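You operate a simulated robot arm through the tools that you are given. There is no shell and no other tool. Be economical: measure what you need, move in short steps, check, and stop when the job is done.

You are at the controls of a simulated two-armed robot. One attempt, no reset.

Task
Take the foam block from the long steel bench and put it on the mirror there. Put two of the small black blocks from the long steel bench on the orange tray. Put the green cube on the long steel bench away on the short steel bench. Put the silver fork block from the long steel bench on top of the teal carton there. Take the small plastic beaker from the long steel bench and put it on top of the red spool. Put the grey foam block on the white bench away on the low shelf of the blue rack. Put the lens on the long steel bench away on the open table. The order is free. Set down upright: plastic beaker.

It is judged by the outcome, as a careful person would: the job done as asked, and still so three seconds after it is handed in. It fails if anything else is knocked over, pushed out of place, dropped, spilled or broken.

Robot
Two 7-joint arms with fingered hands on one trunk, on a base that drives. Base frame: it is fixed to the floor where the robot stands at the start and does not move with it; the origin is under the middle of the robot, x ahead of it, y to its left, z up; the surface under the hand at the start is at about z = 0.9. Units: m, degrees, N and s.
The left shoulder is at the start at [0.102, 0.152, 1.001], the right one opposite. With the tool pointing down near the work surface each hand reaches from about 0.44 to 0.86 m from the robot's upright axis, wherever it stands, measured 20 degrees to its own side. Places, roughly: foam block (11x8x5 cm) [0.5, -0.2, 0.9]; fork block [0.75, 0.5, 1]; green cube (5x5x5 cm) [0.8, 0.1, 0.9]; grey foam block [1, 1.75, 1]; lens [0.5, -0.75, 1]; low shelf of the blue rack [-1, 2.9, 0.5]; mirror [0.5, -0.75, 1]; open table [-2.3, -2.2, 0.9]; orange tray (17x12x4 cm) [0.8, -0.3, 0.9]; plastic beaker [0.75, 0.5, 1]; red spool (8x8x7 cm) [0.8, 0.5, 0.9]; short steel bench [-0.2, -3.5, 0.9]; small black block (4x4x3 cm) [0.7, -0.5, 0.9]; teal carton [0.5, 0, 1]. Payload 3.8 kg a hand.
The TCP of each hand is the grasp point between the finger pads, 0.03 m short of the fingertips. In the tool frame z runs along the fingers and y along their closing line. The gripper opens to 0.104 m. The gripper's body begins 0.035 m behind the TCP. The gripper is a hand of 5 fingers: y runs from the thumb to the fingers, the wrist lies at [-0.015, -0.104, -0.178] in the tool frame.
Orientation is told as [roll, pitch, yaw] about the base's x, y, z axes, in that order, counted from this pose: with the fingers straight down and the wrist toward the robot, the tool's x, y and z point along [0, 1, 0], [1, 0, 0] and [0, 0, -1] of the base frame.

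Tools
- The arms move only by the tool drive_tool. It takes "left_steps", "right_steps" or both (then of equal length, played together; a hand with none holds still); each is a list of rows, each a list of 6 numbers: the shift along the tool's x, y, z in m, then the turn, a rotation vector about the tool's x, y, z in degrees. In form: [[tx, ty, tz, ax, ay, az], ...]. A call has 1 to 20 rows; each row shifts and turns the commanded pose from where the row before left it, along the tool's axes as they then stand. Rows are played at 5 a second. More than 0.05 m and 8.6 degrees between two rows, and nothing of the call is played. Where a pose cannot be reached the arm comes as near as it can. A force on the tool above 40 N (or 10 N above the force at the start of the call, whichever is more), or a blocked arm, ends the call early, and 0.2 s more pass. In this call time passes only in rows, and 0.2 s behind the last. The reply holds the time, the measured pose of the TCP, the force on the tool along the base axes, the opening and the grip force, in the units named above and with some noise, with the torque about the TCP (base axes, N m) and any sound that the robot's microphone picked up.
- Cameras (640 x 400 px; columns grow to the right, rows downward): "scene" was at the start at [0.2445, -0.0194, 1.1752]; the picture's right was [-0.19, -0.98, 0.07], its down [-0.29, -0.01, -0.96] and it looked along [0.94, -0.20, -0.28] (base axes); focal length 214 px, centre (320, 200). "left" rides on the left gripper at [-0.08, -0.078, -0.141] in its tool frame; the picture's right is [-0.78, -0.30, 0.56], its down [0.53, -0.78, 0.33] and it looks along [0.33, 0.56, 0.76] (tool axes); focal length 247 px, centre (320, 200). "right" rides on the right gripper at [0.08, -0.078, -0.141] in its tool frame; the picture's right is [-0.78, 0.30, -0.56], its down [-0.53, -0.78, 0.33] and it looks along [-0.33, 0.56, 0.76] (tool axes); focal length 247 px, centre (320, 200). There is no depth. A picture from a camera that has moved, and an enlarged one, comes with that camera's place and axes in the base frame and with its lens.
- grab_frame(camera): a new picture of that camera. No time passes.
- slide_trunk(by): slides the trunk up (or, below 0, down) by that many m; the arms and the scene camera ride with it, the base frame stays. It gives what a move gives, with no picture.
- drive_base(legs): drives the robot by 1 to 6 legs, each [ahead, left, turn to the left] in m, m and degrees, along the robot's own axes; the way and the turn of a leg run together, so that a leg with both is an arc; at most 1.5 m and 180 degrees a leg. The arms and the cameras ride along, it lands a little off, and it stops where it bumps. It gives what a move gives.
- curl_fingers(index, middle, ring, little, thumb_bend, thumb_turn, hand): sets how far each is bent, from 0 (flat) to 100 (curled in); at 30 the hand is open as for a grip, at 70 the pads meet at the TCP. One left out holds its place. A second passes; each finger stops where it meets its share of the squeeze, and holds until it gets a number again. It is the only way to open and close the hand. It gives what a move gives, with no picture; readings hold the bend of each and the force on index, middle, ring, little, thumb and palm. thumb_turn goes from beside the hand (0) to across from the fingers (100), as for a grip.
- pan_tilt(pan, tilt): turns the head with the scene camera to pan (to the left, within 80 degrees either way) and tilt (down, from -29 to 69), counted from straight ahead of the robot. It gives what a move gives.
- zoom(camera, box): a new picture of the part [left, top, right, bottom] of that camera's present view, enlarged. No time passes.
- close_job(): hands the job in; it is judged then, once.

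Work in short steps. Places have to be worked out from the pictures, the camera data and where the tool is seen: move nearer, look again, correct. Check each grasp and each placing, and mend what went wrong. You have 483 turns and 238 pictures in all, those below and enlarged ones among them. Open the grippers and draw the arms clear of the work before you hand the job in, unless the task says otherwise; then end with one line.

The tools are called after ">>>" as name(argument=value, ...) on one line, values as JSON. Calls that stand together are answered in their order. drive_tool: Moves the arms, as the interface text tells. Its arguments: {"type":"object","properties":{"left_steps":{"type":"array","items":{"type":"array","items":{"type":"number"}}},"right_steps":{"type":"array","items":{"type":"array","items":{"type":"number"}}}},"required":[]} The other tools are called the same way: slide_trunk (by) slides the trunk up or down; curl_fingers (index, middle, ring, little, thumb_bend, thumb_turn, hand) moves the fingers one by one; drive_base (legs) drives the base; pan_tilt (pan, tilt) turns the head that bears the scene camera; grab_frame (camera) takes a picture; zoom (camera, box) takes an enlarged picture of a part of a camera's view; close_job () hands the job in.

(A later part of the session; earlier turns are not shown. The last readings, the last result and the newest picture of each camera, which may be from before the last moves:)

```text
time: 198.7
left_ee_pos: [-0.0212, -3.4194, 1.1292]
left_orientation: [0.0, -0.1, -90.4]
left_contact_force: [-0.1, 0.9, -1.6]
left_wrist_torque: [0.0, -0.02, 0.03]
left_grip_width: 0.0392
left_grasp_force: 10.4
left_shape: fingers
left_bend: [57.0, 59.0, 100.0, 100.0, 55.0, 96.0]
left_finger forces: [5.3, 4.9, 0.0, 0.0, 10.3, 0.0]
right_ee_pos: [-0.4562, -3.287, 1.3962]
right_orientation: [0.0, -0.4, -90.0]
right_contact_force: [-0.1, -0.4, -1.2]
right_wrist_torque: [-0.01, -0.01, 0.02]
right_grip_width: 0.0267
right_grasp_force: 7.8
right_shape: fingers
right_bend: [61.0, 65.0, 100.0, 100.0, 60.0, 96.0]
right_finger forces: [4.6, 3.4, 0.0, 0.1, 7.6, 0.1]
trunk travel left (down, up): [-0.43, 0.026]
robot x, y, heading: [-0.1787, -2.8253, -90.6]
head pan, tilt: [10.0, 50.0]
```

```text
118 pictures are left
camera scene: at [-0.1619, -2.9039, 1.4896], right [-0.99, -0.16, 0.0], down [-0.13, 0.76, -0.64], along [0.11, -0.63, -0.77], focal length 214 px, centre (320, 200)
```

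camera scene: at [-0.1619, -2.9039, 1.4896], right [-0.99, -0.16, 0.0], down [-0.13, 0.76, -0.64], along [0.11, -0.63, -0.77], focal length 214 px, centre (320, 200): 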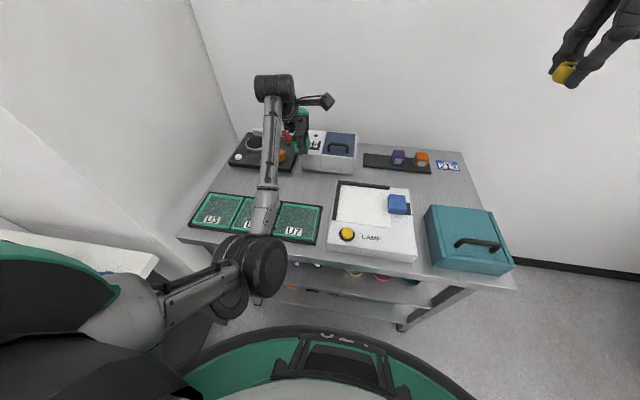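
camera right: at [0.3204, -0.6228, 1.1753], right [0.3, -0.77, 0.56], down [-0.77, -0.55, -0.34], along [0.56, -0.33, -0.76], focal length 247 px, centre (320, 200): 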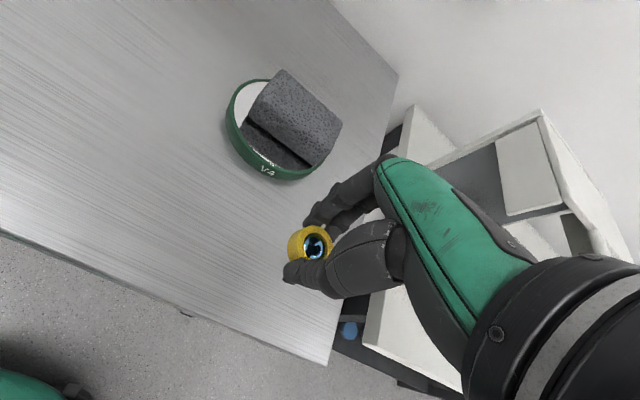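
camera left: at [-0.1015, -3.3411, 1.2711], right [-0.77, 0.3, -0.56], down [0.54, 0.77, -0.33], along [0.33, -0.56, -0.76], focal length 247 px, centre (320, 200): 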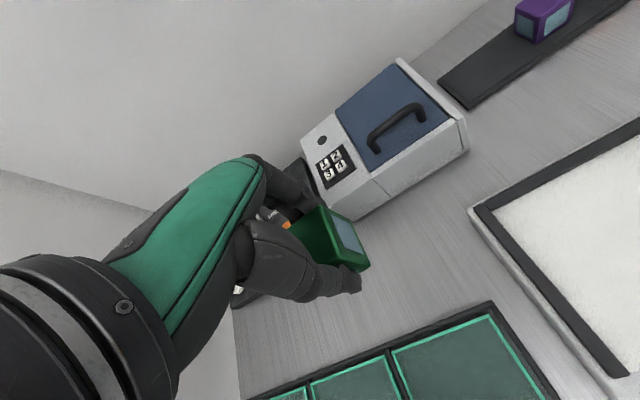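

The pocket spans y −3.36…−3.53 and x −0.13…0.05. I shift 2 cm deeper and lower.

>>> drive_tool(left_steps=[[-0.005, 0.02, 0.04, 0, 0, 0], [0, 0, 0.045, 0, 0, 0], [0, 0, 0.04, 0, 0, 0], [0, 0, 0.03, 0, 0, 0]])

>>> grab_frame(camera="left")

>>> grab_frame(camera="scene")

```text
time: 199.7
left_ee_pos: [-0.027, -3.4384, 0.9735]
left_orientation: [-0.1, 0.0, -90.4]
left_contact_force: [-0.8, 0.6, -1.9]
left_wrist_torque: [-0.03, 0.01, 0.02]
left_grip_width: 0.0391
left_grasp_force: 9.6
left_shape: fingers
left_bend: [57.0, 60.0, 100.0, 100.0, 55.0, 96.0]
left_finger forces: [5.4, 4.8, 0.0, 0.0, 10.3, 0.1]
right_ee_pos: [-0.4561, -3.2876, 1.3948]
right_orientation: [-0.1, -0.3, -89.9]
right_contact_force: [-0.3, 0.0, 0.4]
right_wrist_torque: [-0.01, -0.02, 0.0]
right_grip_width: 0.0263
right_grasp_force: 7.9
right_shape: fingers
right_bend: [61.0, 65.0, 100.0, 100.0, 60.0, 96.0]
right_finger forces: [4.6, 3.3, 0.0, 0.0, 7.6, 0.1]
trunk travel left (down, up): [-0.43, 0.026]
robot x, y, heading: [-0.1733, -2.8246, -90.6]
head pan, tilt: [10.0, 50.0]
```

```text
117 pictures are left
camera left: at [-0.1072, -3.3609, 1.1153], right [-0.77, 0.3, -0.56], down [0.54, 0.77, -0.33], along [0.33, -0.56, -0.76], focal length 247 px, centre (320, 200)
```

left: 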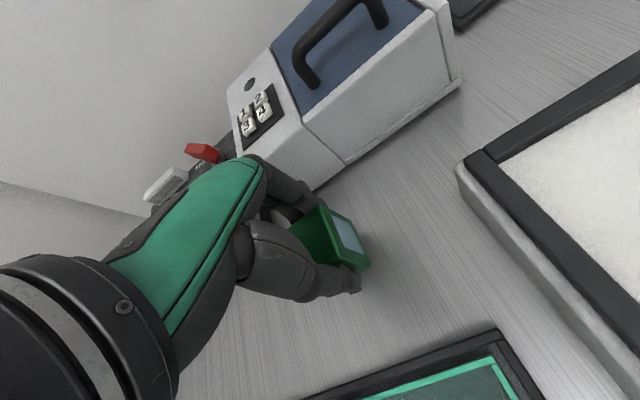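

```text
116 pictures are left
camera scene: at [-0.1621, -2.9041, 1.4896], right [-0.99, -0.16, 0.0], down [-0.13, 0.76, -0.64], along [0.11, -0.63, -0.77], focal length 214 px, centre (320, 200)
```

scene: 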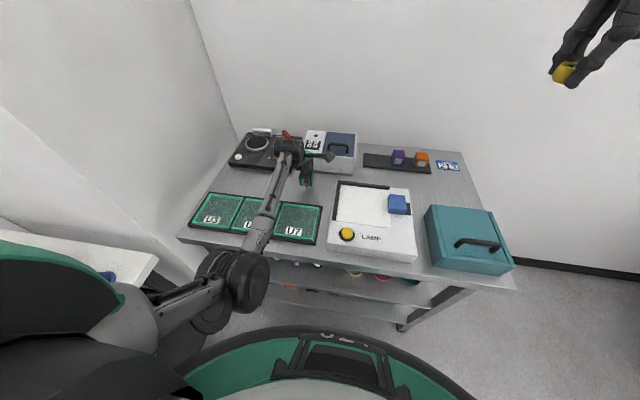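

>>> drive_tool(left_steps=[[0, 0, 0.015, 0, 0, 0], [0, 0, 0.008, 0, 0, 0], [0, 0, 0.006, 0, 0, 0], [0, 0, 0.005, 0, 0, 0]])

```text
time: 200.7
left_ee_pos: [-0.0285, -3.4403, 0.9412]
left_orientation: [-0.1, -0.1, -90.4]
left_contact_force: [0.0, 0.1, -0.3]
left_wrist_torque: [-0.05, -0.05, 0.02]
left_grip_width: 0.0392
left_grasp_force: 10.5
left_shape: fingers
left_bend: [57.0, 60.0, 100.0, 100.0, 55.0, 96.0]
left_finger forces: [5.5, 5.1, 0.1, 0.1, 10.6, 0.0]
right_ee_pos: [-0.456, -3.2866, 1.3962]
right_orientation: [-0.1, -0.5, -90.0]
right_contact_force: [0.2, 0.6, -0.7]
right_wrist_torque: [-0.01, -0.01, 0.01]
right_grip_width: 0.0267
right_grasp_force: 7.6
right_shape: fingers
right_bend: [61.0, 65.0, 100.0, 100.0, 60.0, 96.0]
right_finger forces: [4.5, 3.3, 0.1, 0.1, 7.6, 0.0]
trunk travel left (down, up): [-0.43, 0.026]
robot x, y, heading: [-0.175, -2.826, -90.5]
head pan, tilt: [10.0, 50.0]
```

The cube's weight is now carried by the bench. I open and withdraw.

>>> drive_tool(left_steps=[[0, 0, 0.001, 0, 0, 0]])

>>> curl_fingers(hand="left", index=48, middle=48, thumb_bend=46)

>>> drive_tool(left_steps=[[0, 0, -0.03, 0, 0, 0], [0, 0, -0.04, 0, 0, 0], [0, 0, -0.04, 0, 0, 0], [0, 0, -0.04, 0, 0, 0], [0, -0.03, -0.04, 0, 0, 0]])

>>> grab_frame(camera="left")

```text
time: 201.1
left_ee_pos: [-0.0277, -3.4387, 0.9399]
left_orientation: [-0.1, -0.1, -90.4]
left_contact_force: [1.2, -0.2, 1.4]
left_wrist_torque: [-0.03, -0.06, -0.01]
left_grip_width: 0.0389
left_grasp_force: 11.8
left_shape: fingers
left_bend: [58.0, 60.0, 100.0, 100.0, 55.0, 96.0]
left_finger forces: [5.3, 5.5, 0.0, 0.1, 11.2, 0.0]
right_ee_pos: [-0.457, -3.2856, 1.3953]
right_orientation: [-0.1, -0.5, -90.0]
right_contact_force: [0.4, -0.6, 0.0]
right_wrist_torque: [0.01, -0.03, -0.02]
right_grip_width: 0.0267
right_grasp_force: 7.8
right_shape: fingers
right_bend: [61.0, 65.0, 100.0, 100.0, 60.0, 96.0]
right_finger forces: [4.6, 3.2, 0.0, 0.0, 7.6, 0.0]
trunk travel left (down, up): [-0.43, 0.026]
robot x, y, heading: [-0.1743, -2.8278, -90.4]
head pan, tilt: [10.0, 50.0]
```

```text
time: 202.1
left_ee_pos: [-0.0282, -3.4403, 0.9388]
left_orientation: [-0.1, 0.0, -90.5]
left_contact_force: [-0.1, 0.1, -1.2]
left_wrist_torque: [0.0, -0.01, 0.02]
left_grip_width: 0.0594
left_grasp_force: 0.1
left_shape: fingers
left_bend: [48.0, 48.0, 100.0, 100.0, 46.0, 97.0]
left_finger forces: [0.0, 0.0, 0.1, 0.1, 0.0, 0.1]
right_ee_pos: [-0.4561, -3.2867, 1.3953]
right_orientation: [-0.1, -0.3, -90.0]
right_contact_force: [-0.5, -0.5, 0.7]
right_wrist_torque: [0.0, 0.0, 0.01]
right_grip_width: 0.0264
right_grasp_force: 7.7
right_shape: fingers
right_bend: [61.0, 65.0, 100.0, 100.0, 60.0, 96.0]
right_finger forces: [4.5, 3.3, 0.0, 0.0, 7.6, 0.0]
trunk travel left (down, up): [-0.43, 0.026]
robot x, y, heading: [-0.1785, -2.8256, -90.4]
head pan, tilt: [10.0, 50.0]
```

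```text
time: 203.3
left_ee_pos: [-0.0255, -3.4091, 1.1303]
left_orientation: [-0.2, 0.0, -90.5]
left_contact_force: [0.6, 1.1, -0.4]
left_wrist_torque: [0.04, -0.02, 0.01]
left_grip_width: 0.0595
left_grasp_force: 0.1
left_shape: fingers
left_bend: [48.0, 48.0, 100.0, 100.0, 46.0, 97.0]
left_finger forces: [0.0, 0.0, 0.0, 0.0, 0.0, 0.0]
right_ee_pos: [-0.4552, -3.2852, 1.3952]
right_orientation: [-0.2, -0.3, -90.0]
right_contact_force: [0.2, -0.4, 0.0]
right_wrist_torque: [0.01, -0.02, 0.01]
right_grip_width: 0.0266
right_grasp_force: 7.2
right_shape: fingers
right_bend: [61.0, 65.0, 100.0, 100.0, 60.0, 96.0]
right_finger forces: [4.5, 3.3, 0.1, 0.1, 7.6, 0.0]
trunk travel left (down, up): [-0.43, 0.026]
robot x, y, heading: [-0.1726, -2.827, -90.5]
head pan, tilt: [10.0, 50.0]
```

```text
115 pictures are left
camera left: at [-0.1059, -3.3303, 1.2721], right [-0.77, 0.3, -0.56], down [0.54, 0.77, -0.33], along [0.33, -0.56, -0.76], focal length 247 px, centre (320, 200)
```

left: 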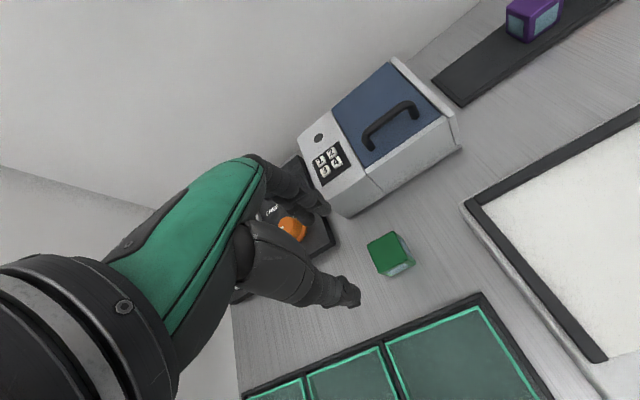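

The cube is placed. I retract the left hand, back off and turn to face the open table.

>>> drive_tool(left_steps=[[0, -0.02, -0.04, 0, 0, 0], [0.02, -0.02, -0.04, 0, 0, 0], [0.03, -0.01, -0.04, 0, 0, 0], [0.03, 0, -0.04, 0, 0, 0], [0.03, 0, -0.04, 0, 0, 0], [0.02, 0, -0.03, 0, 0, 0]])

>>> drive_base(legs=[[-0.65, -0.3, 0], [0, 0, -90]])

>>> pan_tilt(pan=0, tilt=20)

>>> grab_frame(camera="scene")

```text
refused: row 3 steps farther than a row can; nothing moved
```

```text
time: 211.1
left_ee_pos: [-1.0558, -2.3096, 1.1293]
left_orientation: [-0.2, 0.1, 178.7]
left_contact_force: [0.1, -0.5, -0.8]
left_wrist_torque: [0.0, 0.02, 0.0]
left_grip_width: 0.0597
left_grasp_force: 0.0
left_shape: fingers
left_bend: [48.0, 48.0, 100.0, 100.0, 46.0, 97.0]
left_finger forces: [0.0, 0.1, 0.1, 0.0, 0.0, 0.0]
right_ee_pos: [-0.9258, -1.8809, 1.395]
right_orientation: [-0.2, -0.4, 179.3]
right_contact_force: [0.0, -0.2, -0.5]
right_wrist_torque: [-0.01, -0.01, -0.01]
right_grip_width: 0.026
right_grasp_force: 7.6
right_shape: fingers
right_bend: [62.0, 65.0, 100.0, 100.0, 60.0, 96.0]
right_finger forces: [4.4, 3.1, 0.1, 0.0, 7.0, 0.1]
trunk travel left (down, up): [-0.43, 0.026]
robot x, y, heading: [-0.4703, -2.1688, 178.6]
head pan, tilt: [10.0, 50.0]
```

```text
time: 212.0
left_ee_pos: [-1.0544, -2.3096, 1.1301]
left_orientation: [0.0, 0.0, 178.7]
left_contact_force: [-0.2, 0.2, 0.2]
left_wrist_torque: [0.01, 0.03, -0.01]
left_grip_width: 0.0596
left_grasp_force: 0.1
left_shape: fingers
left_bend: [48.0, 48.0, 100.0, 100.0, 46.0, 97.0]
left_finger forces: [0.0, 0.0, 0.1, 0.0, 0.1, 0.0]
right_ee_pos: [-0.9251, -1.8812, 1.3952]
right_orientation: [-0.1, -0.5, 179.2]
right_contact_force: [0.2, 1.2, -1.1]
right_wrist_torque: [0.02, 0.03, -0.01]
right_grip_width: 0.0263
right_grasp_force: 7.4
right_shape: fingers
right_bend: [62.0, 65.0, 100.0, 100.0, 60.0, 96.0]
right_finger forces: [4.4, 3.1, 0.0, 0.0, 7.1, 0.0]
trunk travel left (down, up): [-0.43, 0.026]
robot x, y, heading: [-0.4683, -2.1678, 178.7]
head pan, tilt: [0.0, 20.0]
```

```text
114 pictures are left
camera scene: at [-0.5609, -2.1675, 1.5352], right [0.02, 1.0, 0.0], down [0.35, -0.01, -0.94], along [-0.94, 0.02, -0.35], focal length 214 px, centre (320, 200)
```

scene: 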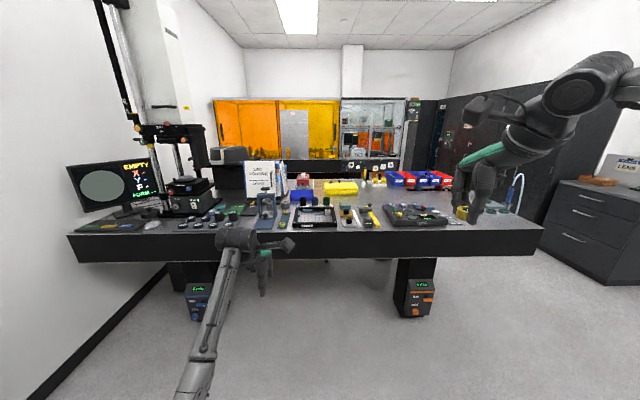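

I retract the left hand now, then approach the right (clearer) end of the open table.

>>> drive_tool(left_steps=[[0, -0.02, -0.04, 0, 0, 0], [0.01, -0.02, -0.04, 0, 0, 0], [0.02, -0.02, -0.04, 0, 0, 0], [0.025, -0.01, -0.04, 0, 0, 0], [0.025, 0, -0.04, 0, 0, 0], [0.025, 0, -0.03, 0, 0, 0]])

>>> drive_base(legs=[[0.65, -0.65, 0]])

>>> pan_tilt(pan=-10, tilt=35)

>>> grab_frame(camera="scene")

>>> grab_frame(camera="right")

```text
time: 213.4
left_ee_pos: [-0.9918, -2.4192, 1.3576]
left_orientation: [-0.2, -0.1, 178.7]
left_contact_force: [0.1, -0.4, -1.0]
left_wrist_torque: [0.01, -0.05, -0.04]
left_grip_width: 0.0598
left_grasp_force: 0.1
left_shape: fingers
left_bend: [48.0, 48.0, 100.0, 100.0, 46.0, 98.0]
left_finger forces: [0.1, 0.0, 0.0, 0.1, 0.0, 0.0]
left hand out of reach, approached as far as the arm can: row 6
right_ee_pos: [-0.9254, -1.8839, 1.3955]
right_orientation: [-0.2, -0.4, 179.3]
right_contact_force: [-0.3, 0.1, 0.1]
right_wrist_torque: [0.05, -0.04, -0.03]
right_grip_width: 0.0265
right_grasp_force: 7.6
right_shape: fingers
right_bend: [62.0, 65.0, 100.0, 100.0, 60.0, 96.0]
right_finger forces: [4.5, 3.1, 0.0, 0.0, 7.0, 0.0]
trunk travel left (down, up): [-0.43, 0.026]
robot x, y, heading: [-0.4702, -2.1663, 178.8]
head pan, tilt: [0.0, 20.0]
```

```text
time: 218.2
left_ee_pos: [-1.6231, -1.7565, 1.3592]
left_orientation: [-0.2, -0.2, 179.1]
left_contact_force: [-0.7, 0.0, -0.4]
left_wrist_torque: [-0.03, 0.02, 0.0]
left_grip_width: 0.0595
left_grasp_force: 0.1
left_shape: fingers
left_bend: [48.0, 48.0, 100.0, 100.0, 46.0, 98.0]
left_finger forces: [0.0, 0.0, 0.0, 0.0, 0.1, 0.1]
right_ee_pos: [-1.5615, -1.2198, 1.3969]
right_orientation: [-0.1, -0.4, 179.5]
right_contact_force: [0.8, -0.8, 0.3]
right_wrist_torque: [0.05, 0.0, 0.04]
right_grip_width: 0.0262
right_grasp_force: 7.6
right_shape: fingers
right_bend: [62.0, 65.0, 100.0, 100.0, 60.0, 96.0]
right_finger forces: [4.4, 3.1, 0.1, 0.1, 7.1, 0.0]
trunk travel left (down, up): [-0.43, 0.026]
robot x, y, heading: [-1.1025, -1.5053, 178.9]
head pan, tilt: [0.0, 20.0]
```

```text
time: 219.0
left_ee_pos: [-1.6244, -1.7564, 1.3586]
left_orientation: [0.0, -0.2, 179.2]
left_contact_force: [0.4, -0.2, 0.0]
left_wrist_torque: [0.02, -0.02, 0.02]
left_grip_width: 0.0598
left_grasp_force: 0.0
left_shape: fingers
left_bend: [48.0, 48.0, 100.0, 100.0, 46.0, 98.0]
left_finger forces: [0.0, 0.0, 0.0, 0.0, 0.0, 0.0]
right_ee_pos: [-1.5619, -1.2192, 1.394]
right_orientation: [-0.1, -0.4, 179.5]
right_contact_force: [-0.6, -0.4, -0.8]
right_wrist_torque: [0.0, 0.0, 0.0]
right_grip_width: 0.0262
right_grasp_force: 7.5
right_shape: fingers
right_bend: [62.0, 65.0, 100.0, 100.0, 60.0, 96.0]
right_finger forces: [4.4, 3.1, 0.0, 0.0, 7.1, 0.0]
trunk travel left (down, up): [-0.43, 0.026]
robot x, y, heading: [-1.101, -1.5017, 179.0]
head pan, tilt: [-10.0, 35.0]
```

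```text
113 pictures are left
camera scene: at [-1.189, -1.4883, 1.5114], right [0.19, 0.98, 0.0], down [0.56, -0.11, -0.82], along [-0.8, 0.16, -0.58], focal length 214 px, centre (320, 200)
```

scene: 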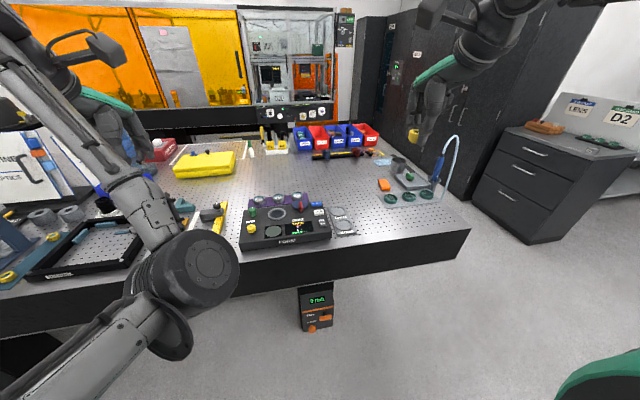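

```text
112 pictures are left
camera right: at [-1.4844, -1.3005, 1.5351], right [-0.29, 0.78, 0.56], down [0.78, 0.53, -0.34], along [-0.56, 0.34, -0.76], focal length 247 px, centre (320, 200)
```

right: 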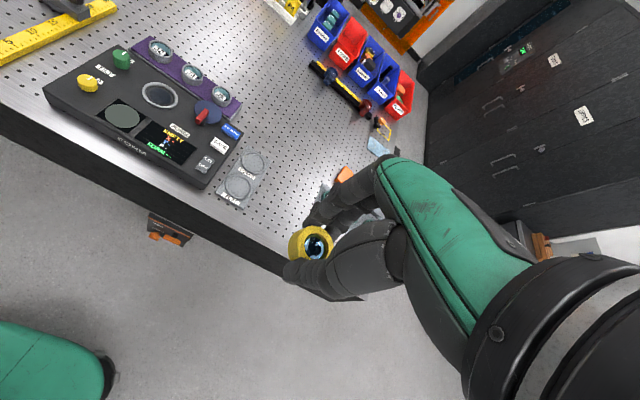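

There is clear perforated surface around (-1.85,-1.10). I drive in and bring the lens there.

>>> drive_base(legs=[[0.24, -0.13, 0]])

>>> grab_frame(camera="right")

```text
time: 220.9
left_ee_pos: [-1.8603, -1.6244, 1.3598]
left_orientation: [-0.1, -0.2, 179.2]
left_contact_force: [0.1, -0.7, -0.5]
left_wrist_torque: [0.03, 0.0, -0.02]
left_grip_width: 0.0599
left_grasp_force: 0.1
left_shape: fingers
left_bend: [48.0, 48.0, 100.0, 100.0, 46.0, 98.0]
left_finger forces: [0.1, 0.1, 0.1, 0.0, 0.0, 0.0]
right_ee_pos: [-1.7964, -1.0875, 1.3965]
right_orientation: [-0.1, -0.5, 179.5]
right_contact_force: [-0.6, 0.5, 0.3]
right_wrist_torque: [0.0, -0.02, -0.03]
right_grip_width: 0.0263
right_grasp_force: 7.5
right_shape: fingers
right_bend: [62.0, 65.0, 100.0, 100.0, 60.0, 96.0]
right_finger forces: [4.5, 3.0, 0.0, 0.0, 7.3, 0.1]
trunk travel left (down, up): [-0.43, 0.026]
robot x, y, heading: [-1.3378, -1.3711, 178.9]
head pan, tilt: [-10.0, 35.0]
```

```text
111 pictures are left
camera right: at [-1.7189, -1.1689, 1.5364], right [-0.28, 0.78, 0.56], down [0.78, 0.53, -0.34], along [-0.56, 0.34, -0.76], focal length 247 px, centre (320, 200)
```

right: 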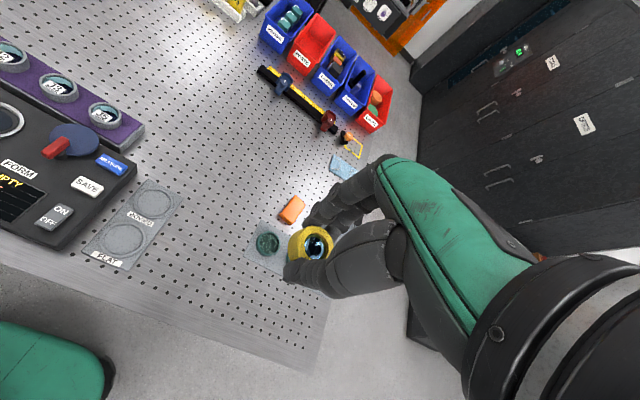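

Target (-1.85,-1.12) is free. I lower the lens toward it.

>>> drive_tool(right_steps=[[0.017, 0.027, 0.03, 0, 0, 0], [0.017, 0.027, 0.03, 0, 0, 0], [0, 0, 0.045, 0, 0, 0], [0, 0, 0.045, 0, 0, 0], [0, 0, 0.045, 0, 0, 0], [0, 0, 0.045, 0, 0, 0], [0, 0, 0.045, 0, 0, 0], [0, 0, 0.045, 0, 0, 0], [0, 0, 0.04, 0, 0, 0]])

>>> grab_frame(camera="right")

```text
time: 222.9
left_ee_pos: [-1.863, -1.622, 1.3569]
left_orientation: [0.1, -0.1, 179.1]
left_contact_force: [-0.9, 0.0, -0.3]
left_wrist_torque: [0.04, 0.01, 0.02]
left_grip_width: 0.0598
left_grasp_force: 0.1
left_shape: fingers
left_bend: [48.0, 48.0, 100.0, 100.0, 46.0, 98.0]
left_finger forces: [0.0, 0.0, 0.0, 0.0, 0.0, 0.0]
right_ee_pos: [-1.8578, -1.1182, 1.0253]
right_orientation: [0.0, -0.4, 179.5]
right_contact_force: [0.6, 0.0, -0.2]
right_wrist_torque: [0.01, -0.02, 0.02]
right_grip_width: 0.026
right_grasp_force: 7.3
right_shape: fingers
right_bend: [62.0, 65.0, 100.0, 100.0, 60.0, 96.0]
right_finger forces: [4.4, 3.1, 0.1, 0.0, 7.0, 0.0]
trunk travel left (down, up): [-0.43, 0.026]
robot x, y, heading: [-1.3377, -1.3709, 178.9]
head pan, tilt: [-10.0, 35.0]
```

```text
110 pictures are left
camera right: at [-1.7804, -1.1991, 1.1652], right [-0.29, 0.78, 0.56], down [0.78, 0.53, -0.34], along [-0.56, 0.34, -0.76], focal length 247 px, centre (320, 200)
```

right: 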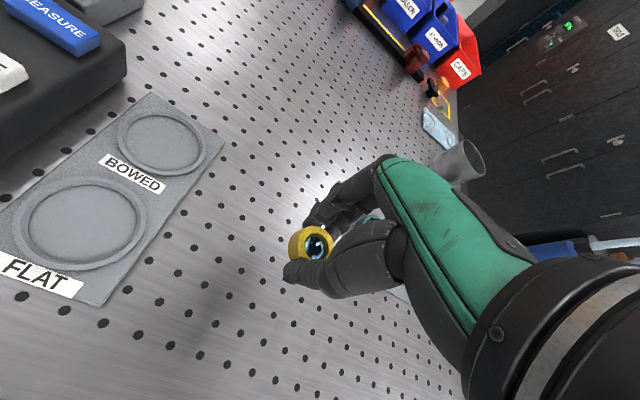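

Clear perforated surface below. I lower to contact.

>>> drive_tool(right_steps=[[0, 0, 0.04, 0, 0, 0], [0, 0, 0.025, 0, 0, 0], [0, 0, 0.012, 0, 0, 0], [0, 0, 0.006, 0, 0, 0]])

```text
time: 223.9
left_ee_pos: [-1.8627, -1.6226, 1.3576]
left_orientation: [-0.1, -0.1, 179.2]
left_contact_force: [-0.1, -0.7, -0.5]
left_wrist_torque: [0.0, -0.04, -0.02]
left_grip_width: 0.0597
left_grasp_force: 0.1
left_shape: fingers
left_bend: [48.0, 48.0, 100.0, 100.0, 46.0, 98.0]
left_finger forces: [0.1, 0.1, 0.0, 0.0, 0.0, 0.0]
right_ee_pos: [-1.8366, -1.1051, 0.9785]
right_orientation: [-0.1, -0.4, 179.5]
right_contact_force: [0.3, 0.2, -0.7]
right_wrist_torque: [-0.01, 0.02, -0.01]
right_grip_width: 0.0257
right_grasp_force: 7.5
right_shape: fingers
right_bend: [62.0, 65.0, 100.0, 100.0, 60.0, 96.0]
right_finger forces: [4.4, 3.1, 0.1, 0.1, 6.9, 0.0]
right hand out of reach, approached as far as the arm can: row 1, 2, 3, 4
trunk travel left (down, up): [-0.43, 0.026]
robot x, y, heading: [-1.3393, -1.3712, 178.8]
head pan, tilt: [-10.0, 35.0]
```

The trunk is too high for this. I raise the hand and lower the trunk by 15 cm.

>>> drive_tool(right_steps=[[0, 0, -0.045, 0, 0, 0], [0, 0, -0.045, 0, 0, 0], [0, 0, -0.045, 0, 0, 0], [0, 0, -0.045, 0, 0, 0]])

>>> slide_trunk(by=-0.15)

>>> grab_frame(camera="right")

```text
time: 224.9
left_ee_pos: [-1.8614, -1.6227, 1.3585]
left_orientation: [-0.1, -0.2, 178.9]
left_contact_force: [1.3, -0.4, 0.2]
left_wrist_torque: [0.01, -0.03, -0.03]
left_grip_width: 0.0597
left_grasp_force: 0.1
left_shape: fingers
left_bend: [48.0, 48.0, 100.0, 100.0, 46.0, 98.0]
left_finger forces: [0.0, 0.1, 0.0, 0.0, 0.0, 0.1]
right_ee_pos: [-1.8351, -1.1055, 1.1596]
right_orientation: [-0.1, -0.5, 179.6]
right_contact_force: [0.7, 0.0, 0.5]
right_wrist_torque: [-0.02, 0.03, -0.06]
right_grip_width: 0.0258
right_grasp_force: 7.0
right_shape: fingers
right_bend: [62.0, 65.0, 100.0, 100.0, 60.0, 96.0]
right_finger forces: [4.4, 3.1, 0.1, 0.0, 6.9, 0.0]
trunk travel left (down, up): [-0.43, 0.026]
robot x, y, heading: [-1.3393, -1.3724, 179.0]
head pan, tilt: [-10.0, 35.0]
```

```text
time: 226.7
left_ee_pos: [-1.884, -1.6223, 1.1655]
left_orientation: [0.0, 4.1, 179.2]
left_contact_force: [-0.3, 0.0, 0.8]
left_wrist_torque: [-0.01, -0.02, 0.0]
left_grip_width: 0.0601
left_grasp_force: 0.0
left_shape: fingers
left_bend: [48.0, 48.0, 100.0, 100.0, 46.0, 98.0]
left_finger forces: [0.0, 0.0, 0.0, 0.0, 0.0, 0.0]
right_ee_pos: [-1.8351, -1.1062, 1.0092]
right_orientation: [0.0, -0.4, 179.5]
right_contact_force: [-0.2, -0.8, -0.5]
right_wrist_torque: [0.02, 0.03, 0.0]
right_grip_width: 0.0261
right_grasp_force: 7.6
right_shape: fingers
right_bend: [62.0, 65.0, 100.0, 100.0, 60.0, 96.0]
right_finger forces: [4.4, 3.1, 0.1, 0.0, 6.9, 0.0]
trunk travel left (down, up): [-0.28, 0.176]
robot x, y, heading: [-1.3375, -1.3726, 178.9]
head pan, tilt: [-10.0, 35.0]
```

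```text
109 pictures are left
camera right: at [-1.7576, -1.1871, 1.1486], right [-0.29, 0.78, 0.56], down [0.78, 0.53, -0.34], along [-0.56, 0.34, -0.76], focal length 247 px, centre (320, 200)
```

right: 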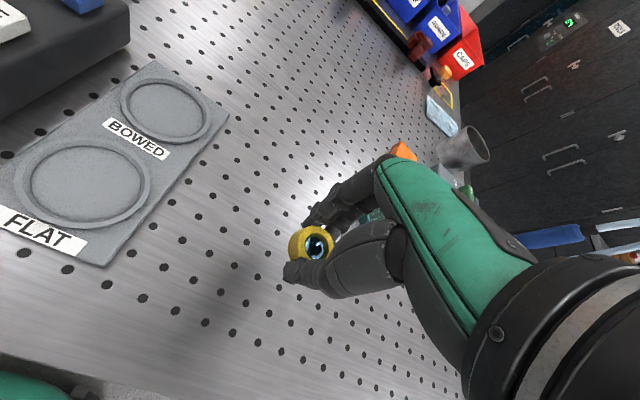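

>>> drive_tool(right_steps=[[0.01, 0, 0.03, 0, 0, 0], [0, 0, 0.02, 0, 0, 0], [0, 0, 0.01, 0, 0, 0], [0, 0, 0.006, 0, 0, 0]])

>>> grab_frame(camera="right")

```text
time: 227.7
left_ee_pos: [-1.8829, -1.6208, 1.1655]
left_orientation: [0.0, 4.2, 179.2]
left_contact_force: [0.2, 0.2, -0.2]
left_wrist_torque: [-0.02, 0.01, 0.03]
left_grip_width: 0.0599
left_grasp_force: 0.1
left_shape: fingers
left_bend: [48.0, 48.0, 100.0, 100.0, 46.0, 98.0]
left_finger forces: [0.0, 0.0, 0.0, 0.1, 0.1, 0.0]
right_ee_pos: [-1.8364, -1.1164, 0.9435]
right_orientation: [-0.1, -0.6, 179.6]
right_contact_force: [-0.1, 0.0, 3.2]
right_wrist_torque: [0.0, -0.05, 0.0]
right_grip_width: 0.0256
right_grasp_force: 8.1
right_shape: fingers
right_bend: [62.0, 65.0, 100.0, 100.0, 61.0, 96.0]
right_finger forces: [4.6, 4.0, 0.0, 0.0, 8.5, 0.1]
trunk travel left (down, up): [-0.28, 0.176]
robot x, y, heading: [-1.3405, -1.3723, 178.9]
head pan, tilt: [-10.0, 35.0]
```

```text
108 pictures are left
camera right: at [-1.7584, -1.197, 1.0828], right [-0.29, 0.78, 0.56], down [0.78, 0.53, -0.34], along [-0.56, 0.34, -0.76], focal length 247 px, centre (320, 200)
```

right: 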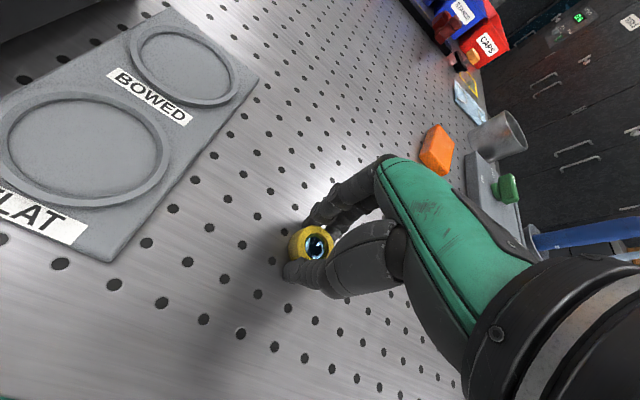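

Contact at 3 N on the open table. I release the lens and lift off.

>>> curl_fingers(hand="right", index=50, middle=50, thumb_bend=50)

>>> drive_tool(right_steps=[[0, 0, -0.02, 0, 0, 0], [0, 0, -0.04, 0, 0, 0], [0, 0, -0.045, 0, 0, 0], [0, 0, -0.045, 0, 0, 0]], left_steps=[[0, 0, -0.02, 0, 0, 0], [0, 0, -0.04, 0, 0, 0], [0, 0, -0.045, 0, 0, 0], [0, 0, -0.045, 0, 0, 0]])

>>> grab_frame(camera="right")

```text
time: 228.7
left_ee_pos: [-1.8823, -1.6227, 1.1653]
left_orientation: [0.0, 4.2, 179.1]
left_contact_force: [0.9, 0.0, 0.3]
left_wrist_torque: [-0.01, 0.0, -0.01]
left_grip_width: 0.0595
left_grasp_force: 0.1
left_shape: fingers
left_bend: [48.0, 48.0, 100.0, 100.0, 46.0, 98.0]
left_finger forces: [0.0, 0.1, 0.1, 0.1, 0.0, 0.1]
right_ee_pos: [-1.835, -1.1153, 0.9451]
right_orientation: [-0.1, -0.5, 179.6]
right_contact_force: [1.6, -0.7, 7.7]
right_wrist_torque: [0.07, 0.12, -0.04]
right_grip_width: 0.0515
right_grasp_force: 3.3
right_shape: fingers
right_bend: [50.0, 52.0, 100.0, 100.0, 50.0, 97.0]
right_finger forces: [0.1, 7.4, 0.0, 0.0, 0.1, 0.1]
trunk travel left (down, up): [-0.28, 0.176]
robot x, y, heading: [-1.3379, -1.3704, 178.9]
head pan, tilt: [-10.0, 35.0]
```

```text
time: 229.7
left_ee_pos: [-1.9014, -1.6256, 1.3127]
left_orientation: [0.0, 4.2, 179.2]
left_contact_force: [0.7, 0.4, -0.5]
left_wrist_torque: [0.0, -0.01, 0.0]
left_grip_width: 0.0597
left_grasp_force: 0.0
left_shape: fingers
left_bend: [48.0, 48.0, 100.0, 100.0, 46.0, 98.0]
left_finger forces: [0.0, 0.1, 0.1, 0.0, 0.0, 0.0]
left hand out of reach, approached as far as the arm can: row 1, 2
right_ee_pos: [-1.8344, -1.1169, 1.0934]
right_orientation: [-0.1, -0.4, 179.6]
right_contact_force: [0.0, 0.1, -0.9]
right_wrist_torque: [0.02, 0.01, 0.0]
right_grip_width: 0.0514
right_grasp_force: 0.0
right_shape: fingers
right_bend: [50.0, 50.0, 100.0, 100.0, 50.0, 97.0]
right_finger forces: [0.0, 0.0, 0.0, 0.0, 0.1, 0.0]
trunk travel left (down, up): [-0.28, 0.176]
robot x, y, heading: [-1.34, -1.3691, 179.0]
head pan, tilt: [-10.0, 35.0]
```

```text
107 pictures are left
camera right: at [-1.7564, -1.1975, 1.2332], right [-0.29, 0.78, 0.56], down [0.78, 0.53, -0.34], along [-0.56, 0.34, -0.76], focal length 247 px, centre (320, 200)
```

right: 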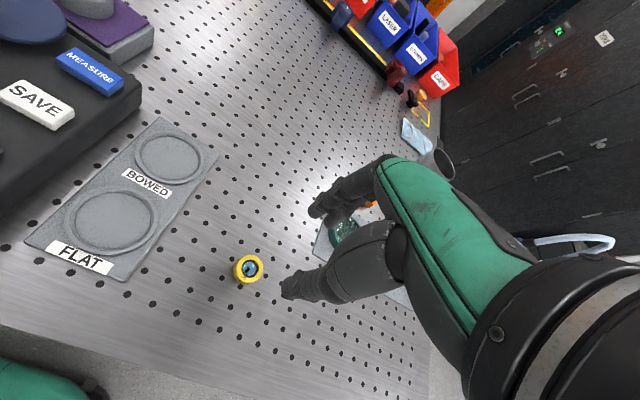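

The lens lies on the open table. Now the grey foam block: I back off, turn and drive toward the white bench.

>>> drive_tool(right_steps=[[0, -0.03, -0.04, 0, 0, 0], [0, -0.03, -0.04, 0, 0, 0], [0, 0, -0.04, 0, 0, 0]])

>>> drive_base(legs=[[-0.6, 0, 0], [0, 0, -90], [1.4, 0, 0], [1.2, 0.05, 0]])

>>> pan_tilt(pan=0, tilt=15)

>>> grab_frame(camera="scene")

```text
time: 230.5
left_ee_pos: [-1.9052, -1.6274, 1.3128]
left_orientation: [0.0, 4.2, 179.2]
left_contact_force: [-0.1, -0.9, -0.3]
left_wrist_torque: [0.02, 0.0, 0.0]
left_grip_width: 0.0597
left_grasp_force: 0.2
left_shape: fingers
left_bend: [48.0, 48.0, 100.0, 100.0, 46.0, 98.0]
left_finger forces: [0.0, 0.0, 0.0, 0.0, 0.0, 0.0]
right_ee_pos: [-1.7738, -1.1187, 1.2132]
right_orientation: [0.0, -0.4, 179.6]
right_contact_force: [-0.3, -1.2, 0.2]
right_wrist_torque: [0.01, -0.01, 0.02]
right_grip_width: 0.0517
right_grasp_force: 0.1
right_shape: fingers
right_bend: [50.0, 50.0, 100.0, 100.0, 50.0, 97.0]
right_finger forces: [0.1, 0.0, 0.0, 0.0, 0.1, 0.1]
trunk travel left (down, up): [-0.28, 0.176]
robot x, y, heading: [-1.3423, -1.3673, 178.6]
head pan, tilt: [-10.0, 35.0]
```

```text
time: 249.9
left_ee_pos: [-1.0687, 1.7667, 1.3124]
left_orientation: [0.1, 4.3, 90.6]
left_contact_force: [-0.2, 0.5, 0.4]
left_wrist_torque: [-0.01, -0.01, -0.03]
left_grip_width: 0.0594
left_grasp_force: 0.0
left_shape: fingers
left_bend: [48.0, 48.0, 100.0, 100.0, 46.0, 98.0]
left_finger forces: [0.1, 0.0, 0.1, 0.0, 0.1, 0.0]
right_ee_pos: [-0.5566, 1.6498, 1.2124]
right_orientation: [-0.1, -0.3, 90.9]
right_contact_force: [0.3, 0.8, 0.0]
right_wrist_torque: [-0.02, 0.0, -0.02]
right_grip_width: 0.0516
right_grasp_force: 0.1
right_shape: fingers
right_bend: [50.0, 50.0, 100.0, 100.0, 50.0, 97.0]
right_finger forces: [0.1, 0.0, 0.0, 0.0, 0.1, 0.0]
trunk travel left (down, up): [-0.28, 0.176]
robot x, y, heading: [-0.8, 1.2097, 90.1]
head pan, tilt: [-10.0, 35.0]
```

```text
time: 250.8
left_ee_pos: [-1.0684, 1.7683, 1.3128]
left_orientation: [0.0, 4.2, 90.5]
left_contact_force: [0.2, 0.3, 0.4]
left_wrist_torque: [-0.02, -0.02, 0.0]
left_grip_width: 0.06
left_grasp_force: 0.0
left_shape: fingers
left_bend: [48.0, 48.0, 100.0, 100.0, 46.0, 98.0]
left_finger forces: [0.1, 0.0, 0.0, 0.0, 0.0, 0.1]
right_ee_pos: [-0.556, 1.6496, 1.2117]
right_orientation: [-0.1, -0.4, 90.9]
right_contact_force: [0.1, -0.2, -0.3]
right_wrist_torque: [-0.02, 0.01, 0.0]
right_grip_width: 0.0518
right_grasp_force: 0.1
right_shape: fingers
right_bend: [50.0, 50.0, 100.0, 100.0, 50.0, 97.0]
right_finger forces: [0.0, 0.0, 0.1, 0.1, 0.1, 0.0]
trunk travel left (down, up): [-0.28, 0.176]
robot x, y, heading: [-0.7993, 1.2117, 90.3]
head pan, tilt: [0.0, 15.0]
```

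```text
106 pictures are left
camera scene: at [-0.7998, 1.3416, 1.3808], right [1.0, 0.0, 0.0], down [0.0, -0.34, -0.94], along [0.0, 0.94, -0.34], focal length 214 px, centre (320, 200)
```

scene: 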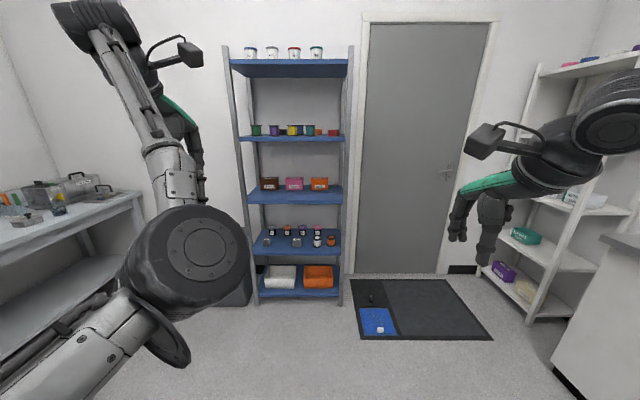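

I can see the blue rack. I zoom in on its shelves.

>>> zoom(camera="scene", box=[220, 170, 370, 310])

```text
2.86 times, centred on (295, 240) of scene
camera zoom: at [-0.7998, 1.3416, 1.3808], right [1.0, 0.0, 0.0], down [0.0, -0.34, -0.94], along [0.0, 0.94, -0.34], focal length 613 px, centre (391, 86)
```

zoom: 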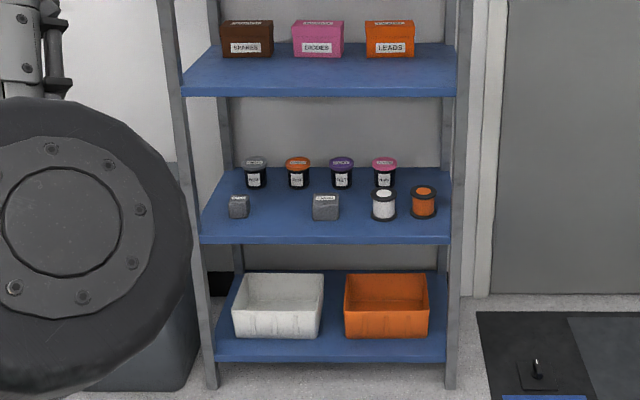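

The low shelf (z≈0.50) has a front gap at about x −1.09, y 2.73. Now I turn to the white bench and get a close look at the grey block.

>>> drive_base(legs=[[0, 0, -90], [0.7, 0.45, 0]])

>>> pan_tilt(pan=5, tilt=20)

>>> grab_frame(camera="scene")

```text
time: 259.0
left_ee_pos: [0.4537, 1.935, 1.3132]
left_orientation: [-0.1, 4.1, 0.7]
left_contact_force: [-0.3, 0.2, 1.0]
left_wrist_torque: [-0.02, 0.02, 0.01]
left_grip_width: 0.0599
left_grasp_force: 0.1
left_shape: fingers
left_bend: [48.0, 48.0, 100.0, 100.0, 46.0, 98.0]
left_finger forces: [0.1, 0.1, 0.0, 0.0, 0.0, 0.0]
right_ee_pos: [0.3394, 1.4217, 1.2131]
right_orientation: [-0.1, -0.4, 1.1]
right_contact_force: [-1.0, -1.0, 0.7]
right_wrist_torque: [0.01, 0.03, 0.02]
right_grip_width: 0.0516
right_grasp_force: 0.1
right_shape: fingers
right_bend: [50.0, 50.0, 100.0, 100.0, 50.0, 97.0]
right_finger forces: [0.0, 0.0, 0.0, 0.0, 0.1, 0.0]
trunk travel left (down, up): [-0.28, 0.176]
robot x, y, heading: [-0.0962, 1.6636, 0.3]
head pan, tilt: [0.0, 15.0]
```

```text
time: 259.7
left_ee_pos: [0.4555, 1.9345, 1.3127]
left_orientation: [0.1, 4.2, 0.7]
left_contact_force: [0.4, -0.5, 0.1]
left_wrist_torque: [0.0, 0.01, 0.0]
left_grip_width: 0.0596
left_grasp_force: 0.1
left_shape: fingers
left_bend: [48.0, 48.0, 100.0, 100.0, 46.0, 98.0]
left_finger forces: [0.0, 0.0, 0.0, 0.1, 0.0, 0.0]
right_ee_pos: [0.3397, 1.4229, 1.2123]
right_orientation: [-0.1, -0.4, 1.1]
right_contact_force: [-0.1, -0.2, 0.4]
right_wrist_torque: [0.03, 0.0, 0.0]
right_grip_width: 0.0518
right_grasp_force: 0.1
right_shape: fingers
right_bend: [50.0, 50.0, 100.0, 100.0, 50.0, 97.0]
right_finger forces: [0.0, 0.0, 0.1, 0.0, 0.1, 0.0]
trunk travel left (down, up): [-0.28, 0.176]
robot x, y, heading: [-0.1013, 1.664, 0.5]
head pan, tilt: [5.0, 20.0]
```

```text
104 pictures are left
camera scene: at [0.0308, 1.6724, 1.3729], right [0.09, -1.0, -0.01], down [-0.42, -0.03, -0.91], along [0.9, 0.09, -0.42], focal length 214 px, centre (320, 200)
```

scene: 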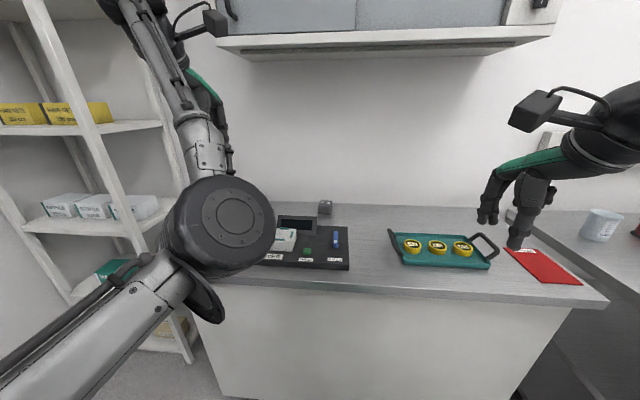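

>>> zoom(camera="scene", box=[260, 180, 400, 280])

```text
4.00 times, centred on (330, 230) of scene
camera zoom: at [0.0308, 1.6724, 1.3729], right [0.09, -1.0, -0.01], down [-0.42, -0.03, -0.91], along [0.9, 0.09, -0.42], focal length 858 px, centre (280, 80)
```

zoom: 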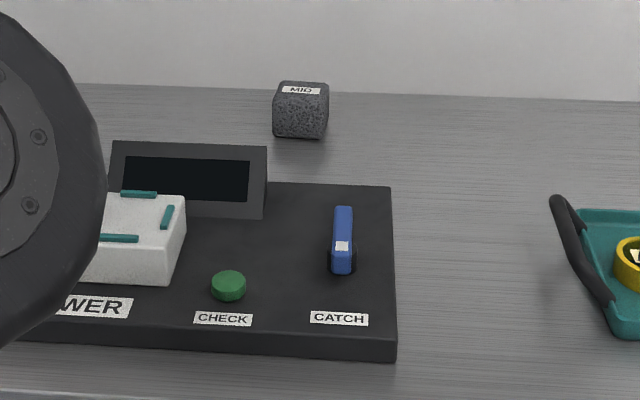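

The block (about 6 cm, labelled MID) is at (0.909,1.735). I drive closer.

>>> drive_base(legs=[[0.26, 0, 0]])

>>> curl_fingers(hand="left", index=30, middle=30, ring=30, thumb_bend=30)

>>> drive_tool(left_steps=[[-0.04, 0, 0, -4.2, 0, 0], [-0.045, 0, 0, 0, 0, 0], [-0.045, 0.01, 0.01, 0, 0, 0], [-0.045, 0.015, 0.015, 0, 0, 0], [-0.025, 0.035, 0.02, 0, 0, 0], [0, 0.035, 0.02, 0, 0, 0], [0, 0.035, 0.02, 0, 0, 0], [0, 0.035, 0.02, 0, 0, 0]])

>>> grab_frame(camera="left")

>>> grab_frame(camera="scene")

```text
time: 261.6
left_ee_pos: [0.7134, 1.9364, 1.3126]
left_orientation: [0.0, 4.1, 0.6]
left_contact_force: [-1.1, 0.1, 1.0]
left_wrist_torque: [0.01, -0.01, 0.02]
left_grip_width: 0.0596
left_grasp_force: 0.0
left_shape: fingers
left_bend: [48.0, 48.0, 100.0, 100.0, 46.0, 98.0]
left_finger forces: [0.0, 0.0, 0.0, 0.1, 0.1, 0.0]
right_ee_pos: [0.5991, 1.4246, 1.2136]
right_orientation: [-0.1, -0.4, 1.1]
right_contact_force: [-0.1, 0.0, 0.6]
right_wrist_torque: [-0.04, 0.04, 0.02]
right_grip_width: 0.0519
right_grasp_force: 0.0
right_shape: fingers
right_bend: [50.0, 50.0, 100.0, 100.0, 50.0, 97.0]
right_finger forces: [0.0, 0.0, 0.0, 0.0, 0.1, 0.1]
trunk travel left (down, up): [-0.28, 0.176]
robot x, y, heading: [0.157, 1.6681, 0.5]
head pan, tilt: [5.0, 20.0]
```

```text
time: 262.6
left_ee_pos: [0.7157, 1.9382, 1.3122]
left_orientation: [0.0, 4.1, 0.7]
left_contact_force: [-0.2, -0.3, -0.1]
left_wrist_torque: [0.03, -0.03, 0.01]
left_grip_width: 0.1026
left_grasp_force: 0.0
left_shape: fingers
left_bend: [30.0, 30.0, 30.0, 100.0, 30.0, 98.0]
left_finger forces: [0.1, 0.0, 0.0, 0.0, 0.0, 0.1]
right_ee_pos: [0.5991, 1.4243, 1.213]
right_orientation: [0.0, -0.4, 1.1]
right_contact_force: [-0.3, 0.7, 0.1]
right_wrist_torque: [-0.01, 0.03, 0.0]
right_grip_width: 0.0519
right_grasp_force: 0.1
right_shape: fingers
right_bend: [50.0, 50.0, 100.0, 100.0, 50.0, 97.0]
right_finger forces: [0.1, 0.0, 0.0, 0.0, 0.1, 0.0]
trunk travel left (down, up): [-0.28, 0.176]
robot x, y, heading: [0.1575, 1.6659, 0.3]
head pan, tilt: [5.0, 20.0]
```

```text
time: 264.4
left_ee_pos: [0.8785, 1.7454, 1.2101]
left_orientation: [0.0, -0.2, 0.7]
left_contact_force: [-0.1, -0.4, -0.4]
left_wrist_torque: [0.02, -0.02, -0.01]
left_grip_width: 0.1029
left_grasp_force: 0.1
left_shape: fingers
left_bend: [30.0, 30.0, 30.0, 100.0, 30.0, 98.0]
left_finger forces: [0.1, 0.1, 0.0, 0.0, 0.1, 0.1]
left hand out of reach, approached as far as the arm can: row 1, 2, 8
right_ee_pos: [0.5999, 1.4238, 1.2123]
right_orientation: [-0.1, -0.4, 1.2]
right_contact_force: [0.8, -0.9, -0.4]
right_wrist_torque: [-0.03, 0.01, -0.02]
right_grip_width: 0.0516
right_grasp_force: 0.0
right_shape: fingers
right_bend: [50.0, 50.0, 100.0, 100.0, 50.0, 97.0]
right_finger forces: [0.0, 0.1, 0.0, 0.0, 0.0, 0.0]
trunk travel left (down, up): [-0.28, 0.176]
robot x, y, heading: [0.1605, 1.6685, 0.2]
head pan, tilt: [5.0, 20.0]
```

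```text
102 pictures are left
camera left: at [0.8001, 1.6664, 1.3506], right [-0.28, -0.78, -0.56], down [-0.78, 0.52, -0.34], along [0.55, 0.34, -0.76], focal length 247 px, centre (320, 200)
```

left: 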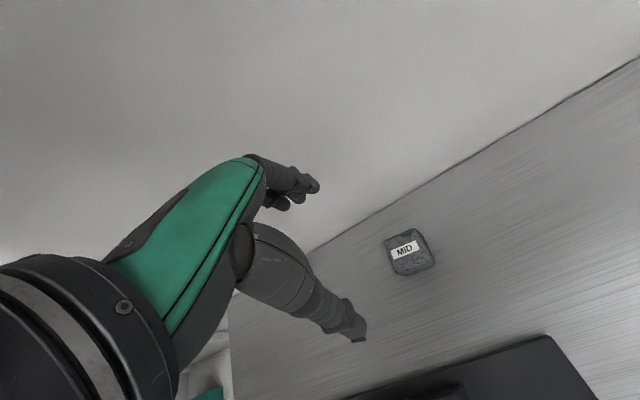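

```text
101 pictures are left
camera scene: at [0.2914, 1.6744, 1.3728], right [0.09, -1.0, -0.01], down [-0.42, -0.03, -0.91], along [0.9, 0.09, -0.42], focal length 214 px, centre (320, 200)
```

scene: 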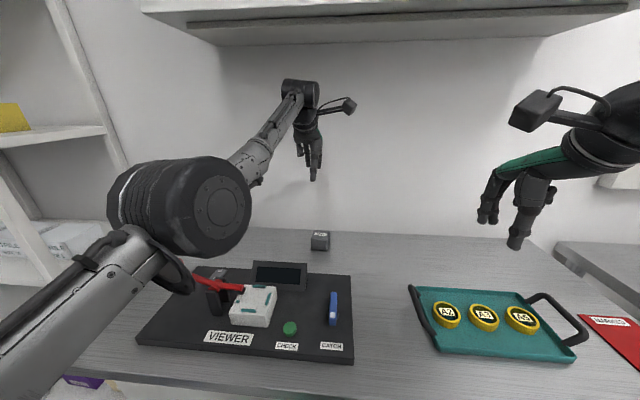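

The block is at (0.906,1.734), wall at x≈1.026. I move the base 2 cm closer, lower the hand some, then raise the trunk for elbow clearance.

>>> drive_base(legs=[[0.025, 0, 0]])

>>> drive_tool(left_steps=[[-0.006, 0, 0.04, 0, 0, 0], [-0.005, 0, 0.04, 0, 0, 0], [0, 0, 0.04, 0, 0, 0]])

>>> slide_trunk(by=0.08)

>>> grab_frame(camera="scene")

```text
time: 265.2
left_ee_pos: [0.896, 1.7472, 1.2135]
left_orientation: [0.0, -0.3, 0.6]
left_contact_force: [-0.5, 0.7, 0.7]
left_wrist_torque: [0.05, -0.02, -0.01]
left_grip_width: 0.103
left_grasp_force: 0.0
left_shape: fingers
left_bend: [30.0, 30.0, 30.0, 100.0, 30.0, 98.0]
left_finger forces: [0.0, 0.0, 0.0, 0.0, 0.0, 0.0]
right_ee_pos: [0.6181, 1.424, 1.2148]
right_orientation: [-0.1, -0.8, 1.1]
right_contact_force: [-1.1, -0.1, 1.1]
right_wrist_torque: [0.01, -0.04, 0.01]
right_grip_width: 0.0519
right_grasp_force: 0.1
right_shape: fingers
right_bend: [50.0, 50.0, 100.0, 100.0, 50.0, 97.0]
right_finger forces: [0.0, 0.0, 0.1, 0.0, 0.0, 0.0]
trunk travel left (down, up): [-0.28, 0.176]
robot x, y, heading: [0.1886, 1.6667, 0.6]
head pan, tilt: [5.0, 20.0]
```

```text
time: 266.0
left_ee_pos: [0.9039, 1.7352, 1.0889]
left_orientation: [0.0, -0.1, 0.7]
left_contact_force: [0.1, -0.5, -1.2]
left_wrist_torque: [0.03, 0.0, -0.01]
left_grip_width: 0.103
left_grasp_force: 0.0
left_shape: fingers
left_bend: [30.0, 30.0, 30.0, 100.0, 30.0, 98.0]
left_finger forces: [0.1, 0.0, 0.0, 0.1, 0.0, 0.0]
right_ee_pos: [0.6242, 1.4241, 1.2127]
right_orientation: [-0.2, -0.4, 1.1]
right_contact_force: [-0.5, -0.7, 0.8]
right_wrist_torque: [-0.03, 0.02, -0.02]
right_grip_width: 0.0519
right_grasp_force: 0.0
right_shape: fingers
right_bend: [50.0, 50.0, 100.0, 100.0, 50.0, 97.0]
right_finger forces: [0.0, 0.1, 0.0, 0.0, 0.0, 0.1]
trunk travel left (down, up): [-0.28, 0.176]
robot x, y, heading: [0.1801, 1.6671, 0.2]
head pan, tilt: [5.0, 20.0]
```

```text
time: 267.1
left_ee_pos: [0.9023, 1.7357, 1.1702]
left_orientation: [0.1, -0.1, 0.6]
left_contact_force: [-0.2, -0.6, 0.1]
left_wrist_torque: [-0.01, 0.04, -0.02]
left_grip_width: 0.1031
left_grasp_force: 0.0
left_shape: fingers
left_bend: [30.0, 30.0, 30.0, 100.0, 30.0, 98.0]
left_finger forces: [0.0, 0.0, 0.0, 0.0, 0.0, 0.1]
right_ee_pos: [0.6238, 1.4252, 1.2927]
right_orientation: [0.0, -0.4, 1.0]
right_contact_force: [0.5, 1.1, -0.5]
right_wrist_torque: [0.01, 0.0, 0.04]
right_grip_width: 0.0517
right_grasp_force: 0.1
right_shape: fingers
right_bend: [50.0, 50.0, 100.0, 100.0, 50.0, 97.0]
right_finger forces: [0.0, 0.0, 0.0, 0.1, 0.0, 0.0]
trunk travel left (down, up): [-0.36, 0.096]
robot x, y, heading: [0.1822, 1.6646, 0.1]
head pan, tilt: [5.0, 20.0]
```

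```text
100 pictures are left
camera scene: at [0.2892, 1.6743, 1.4616], right [0.09, -1.0, 0.0], down [-0.36, -0.03, -0.93], along [0.93, 0.09, -0.37], focal length 214 px, centre (320, 200)
```

scene: 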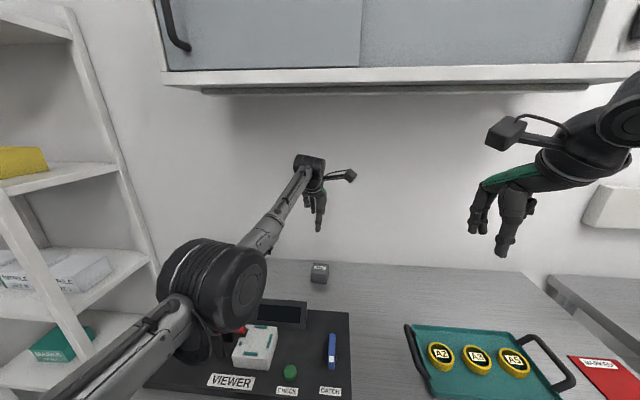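

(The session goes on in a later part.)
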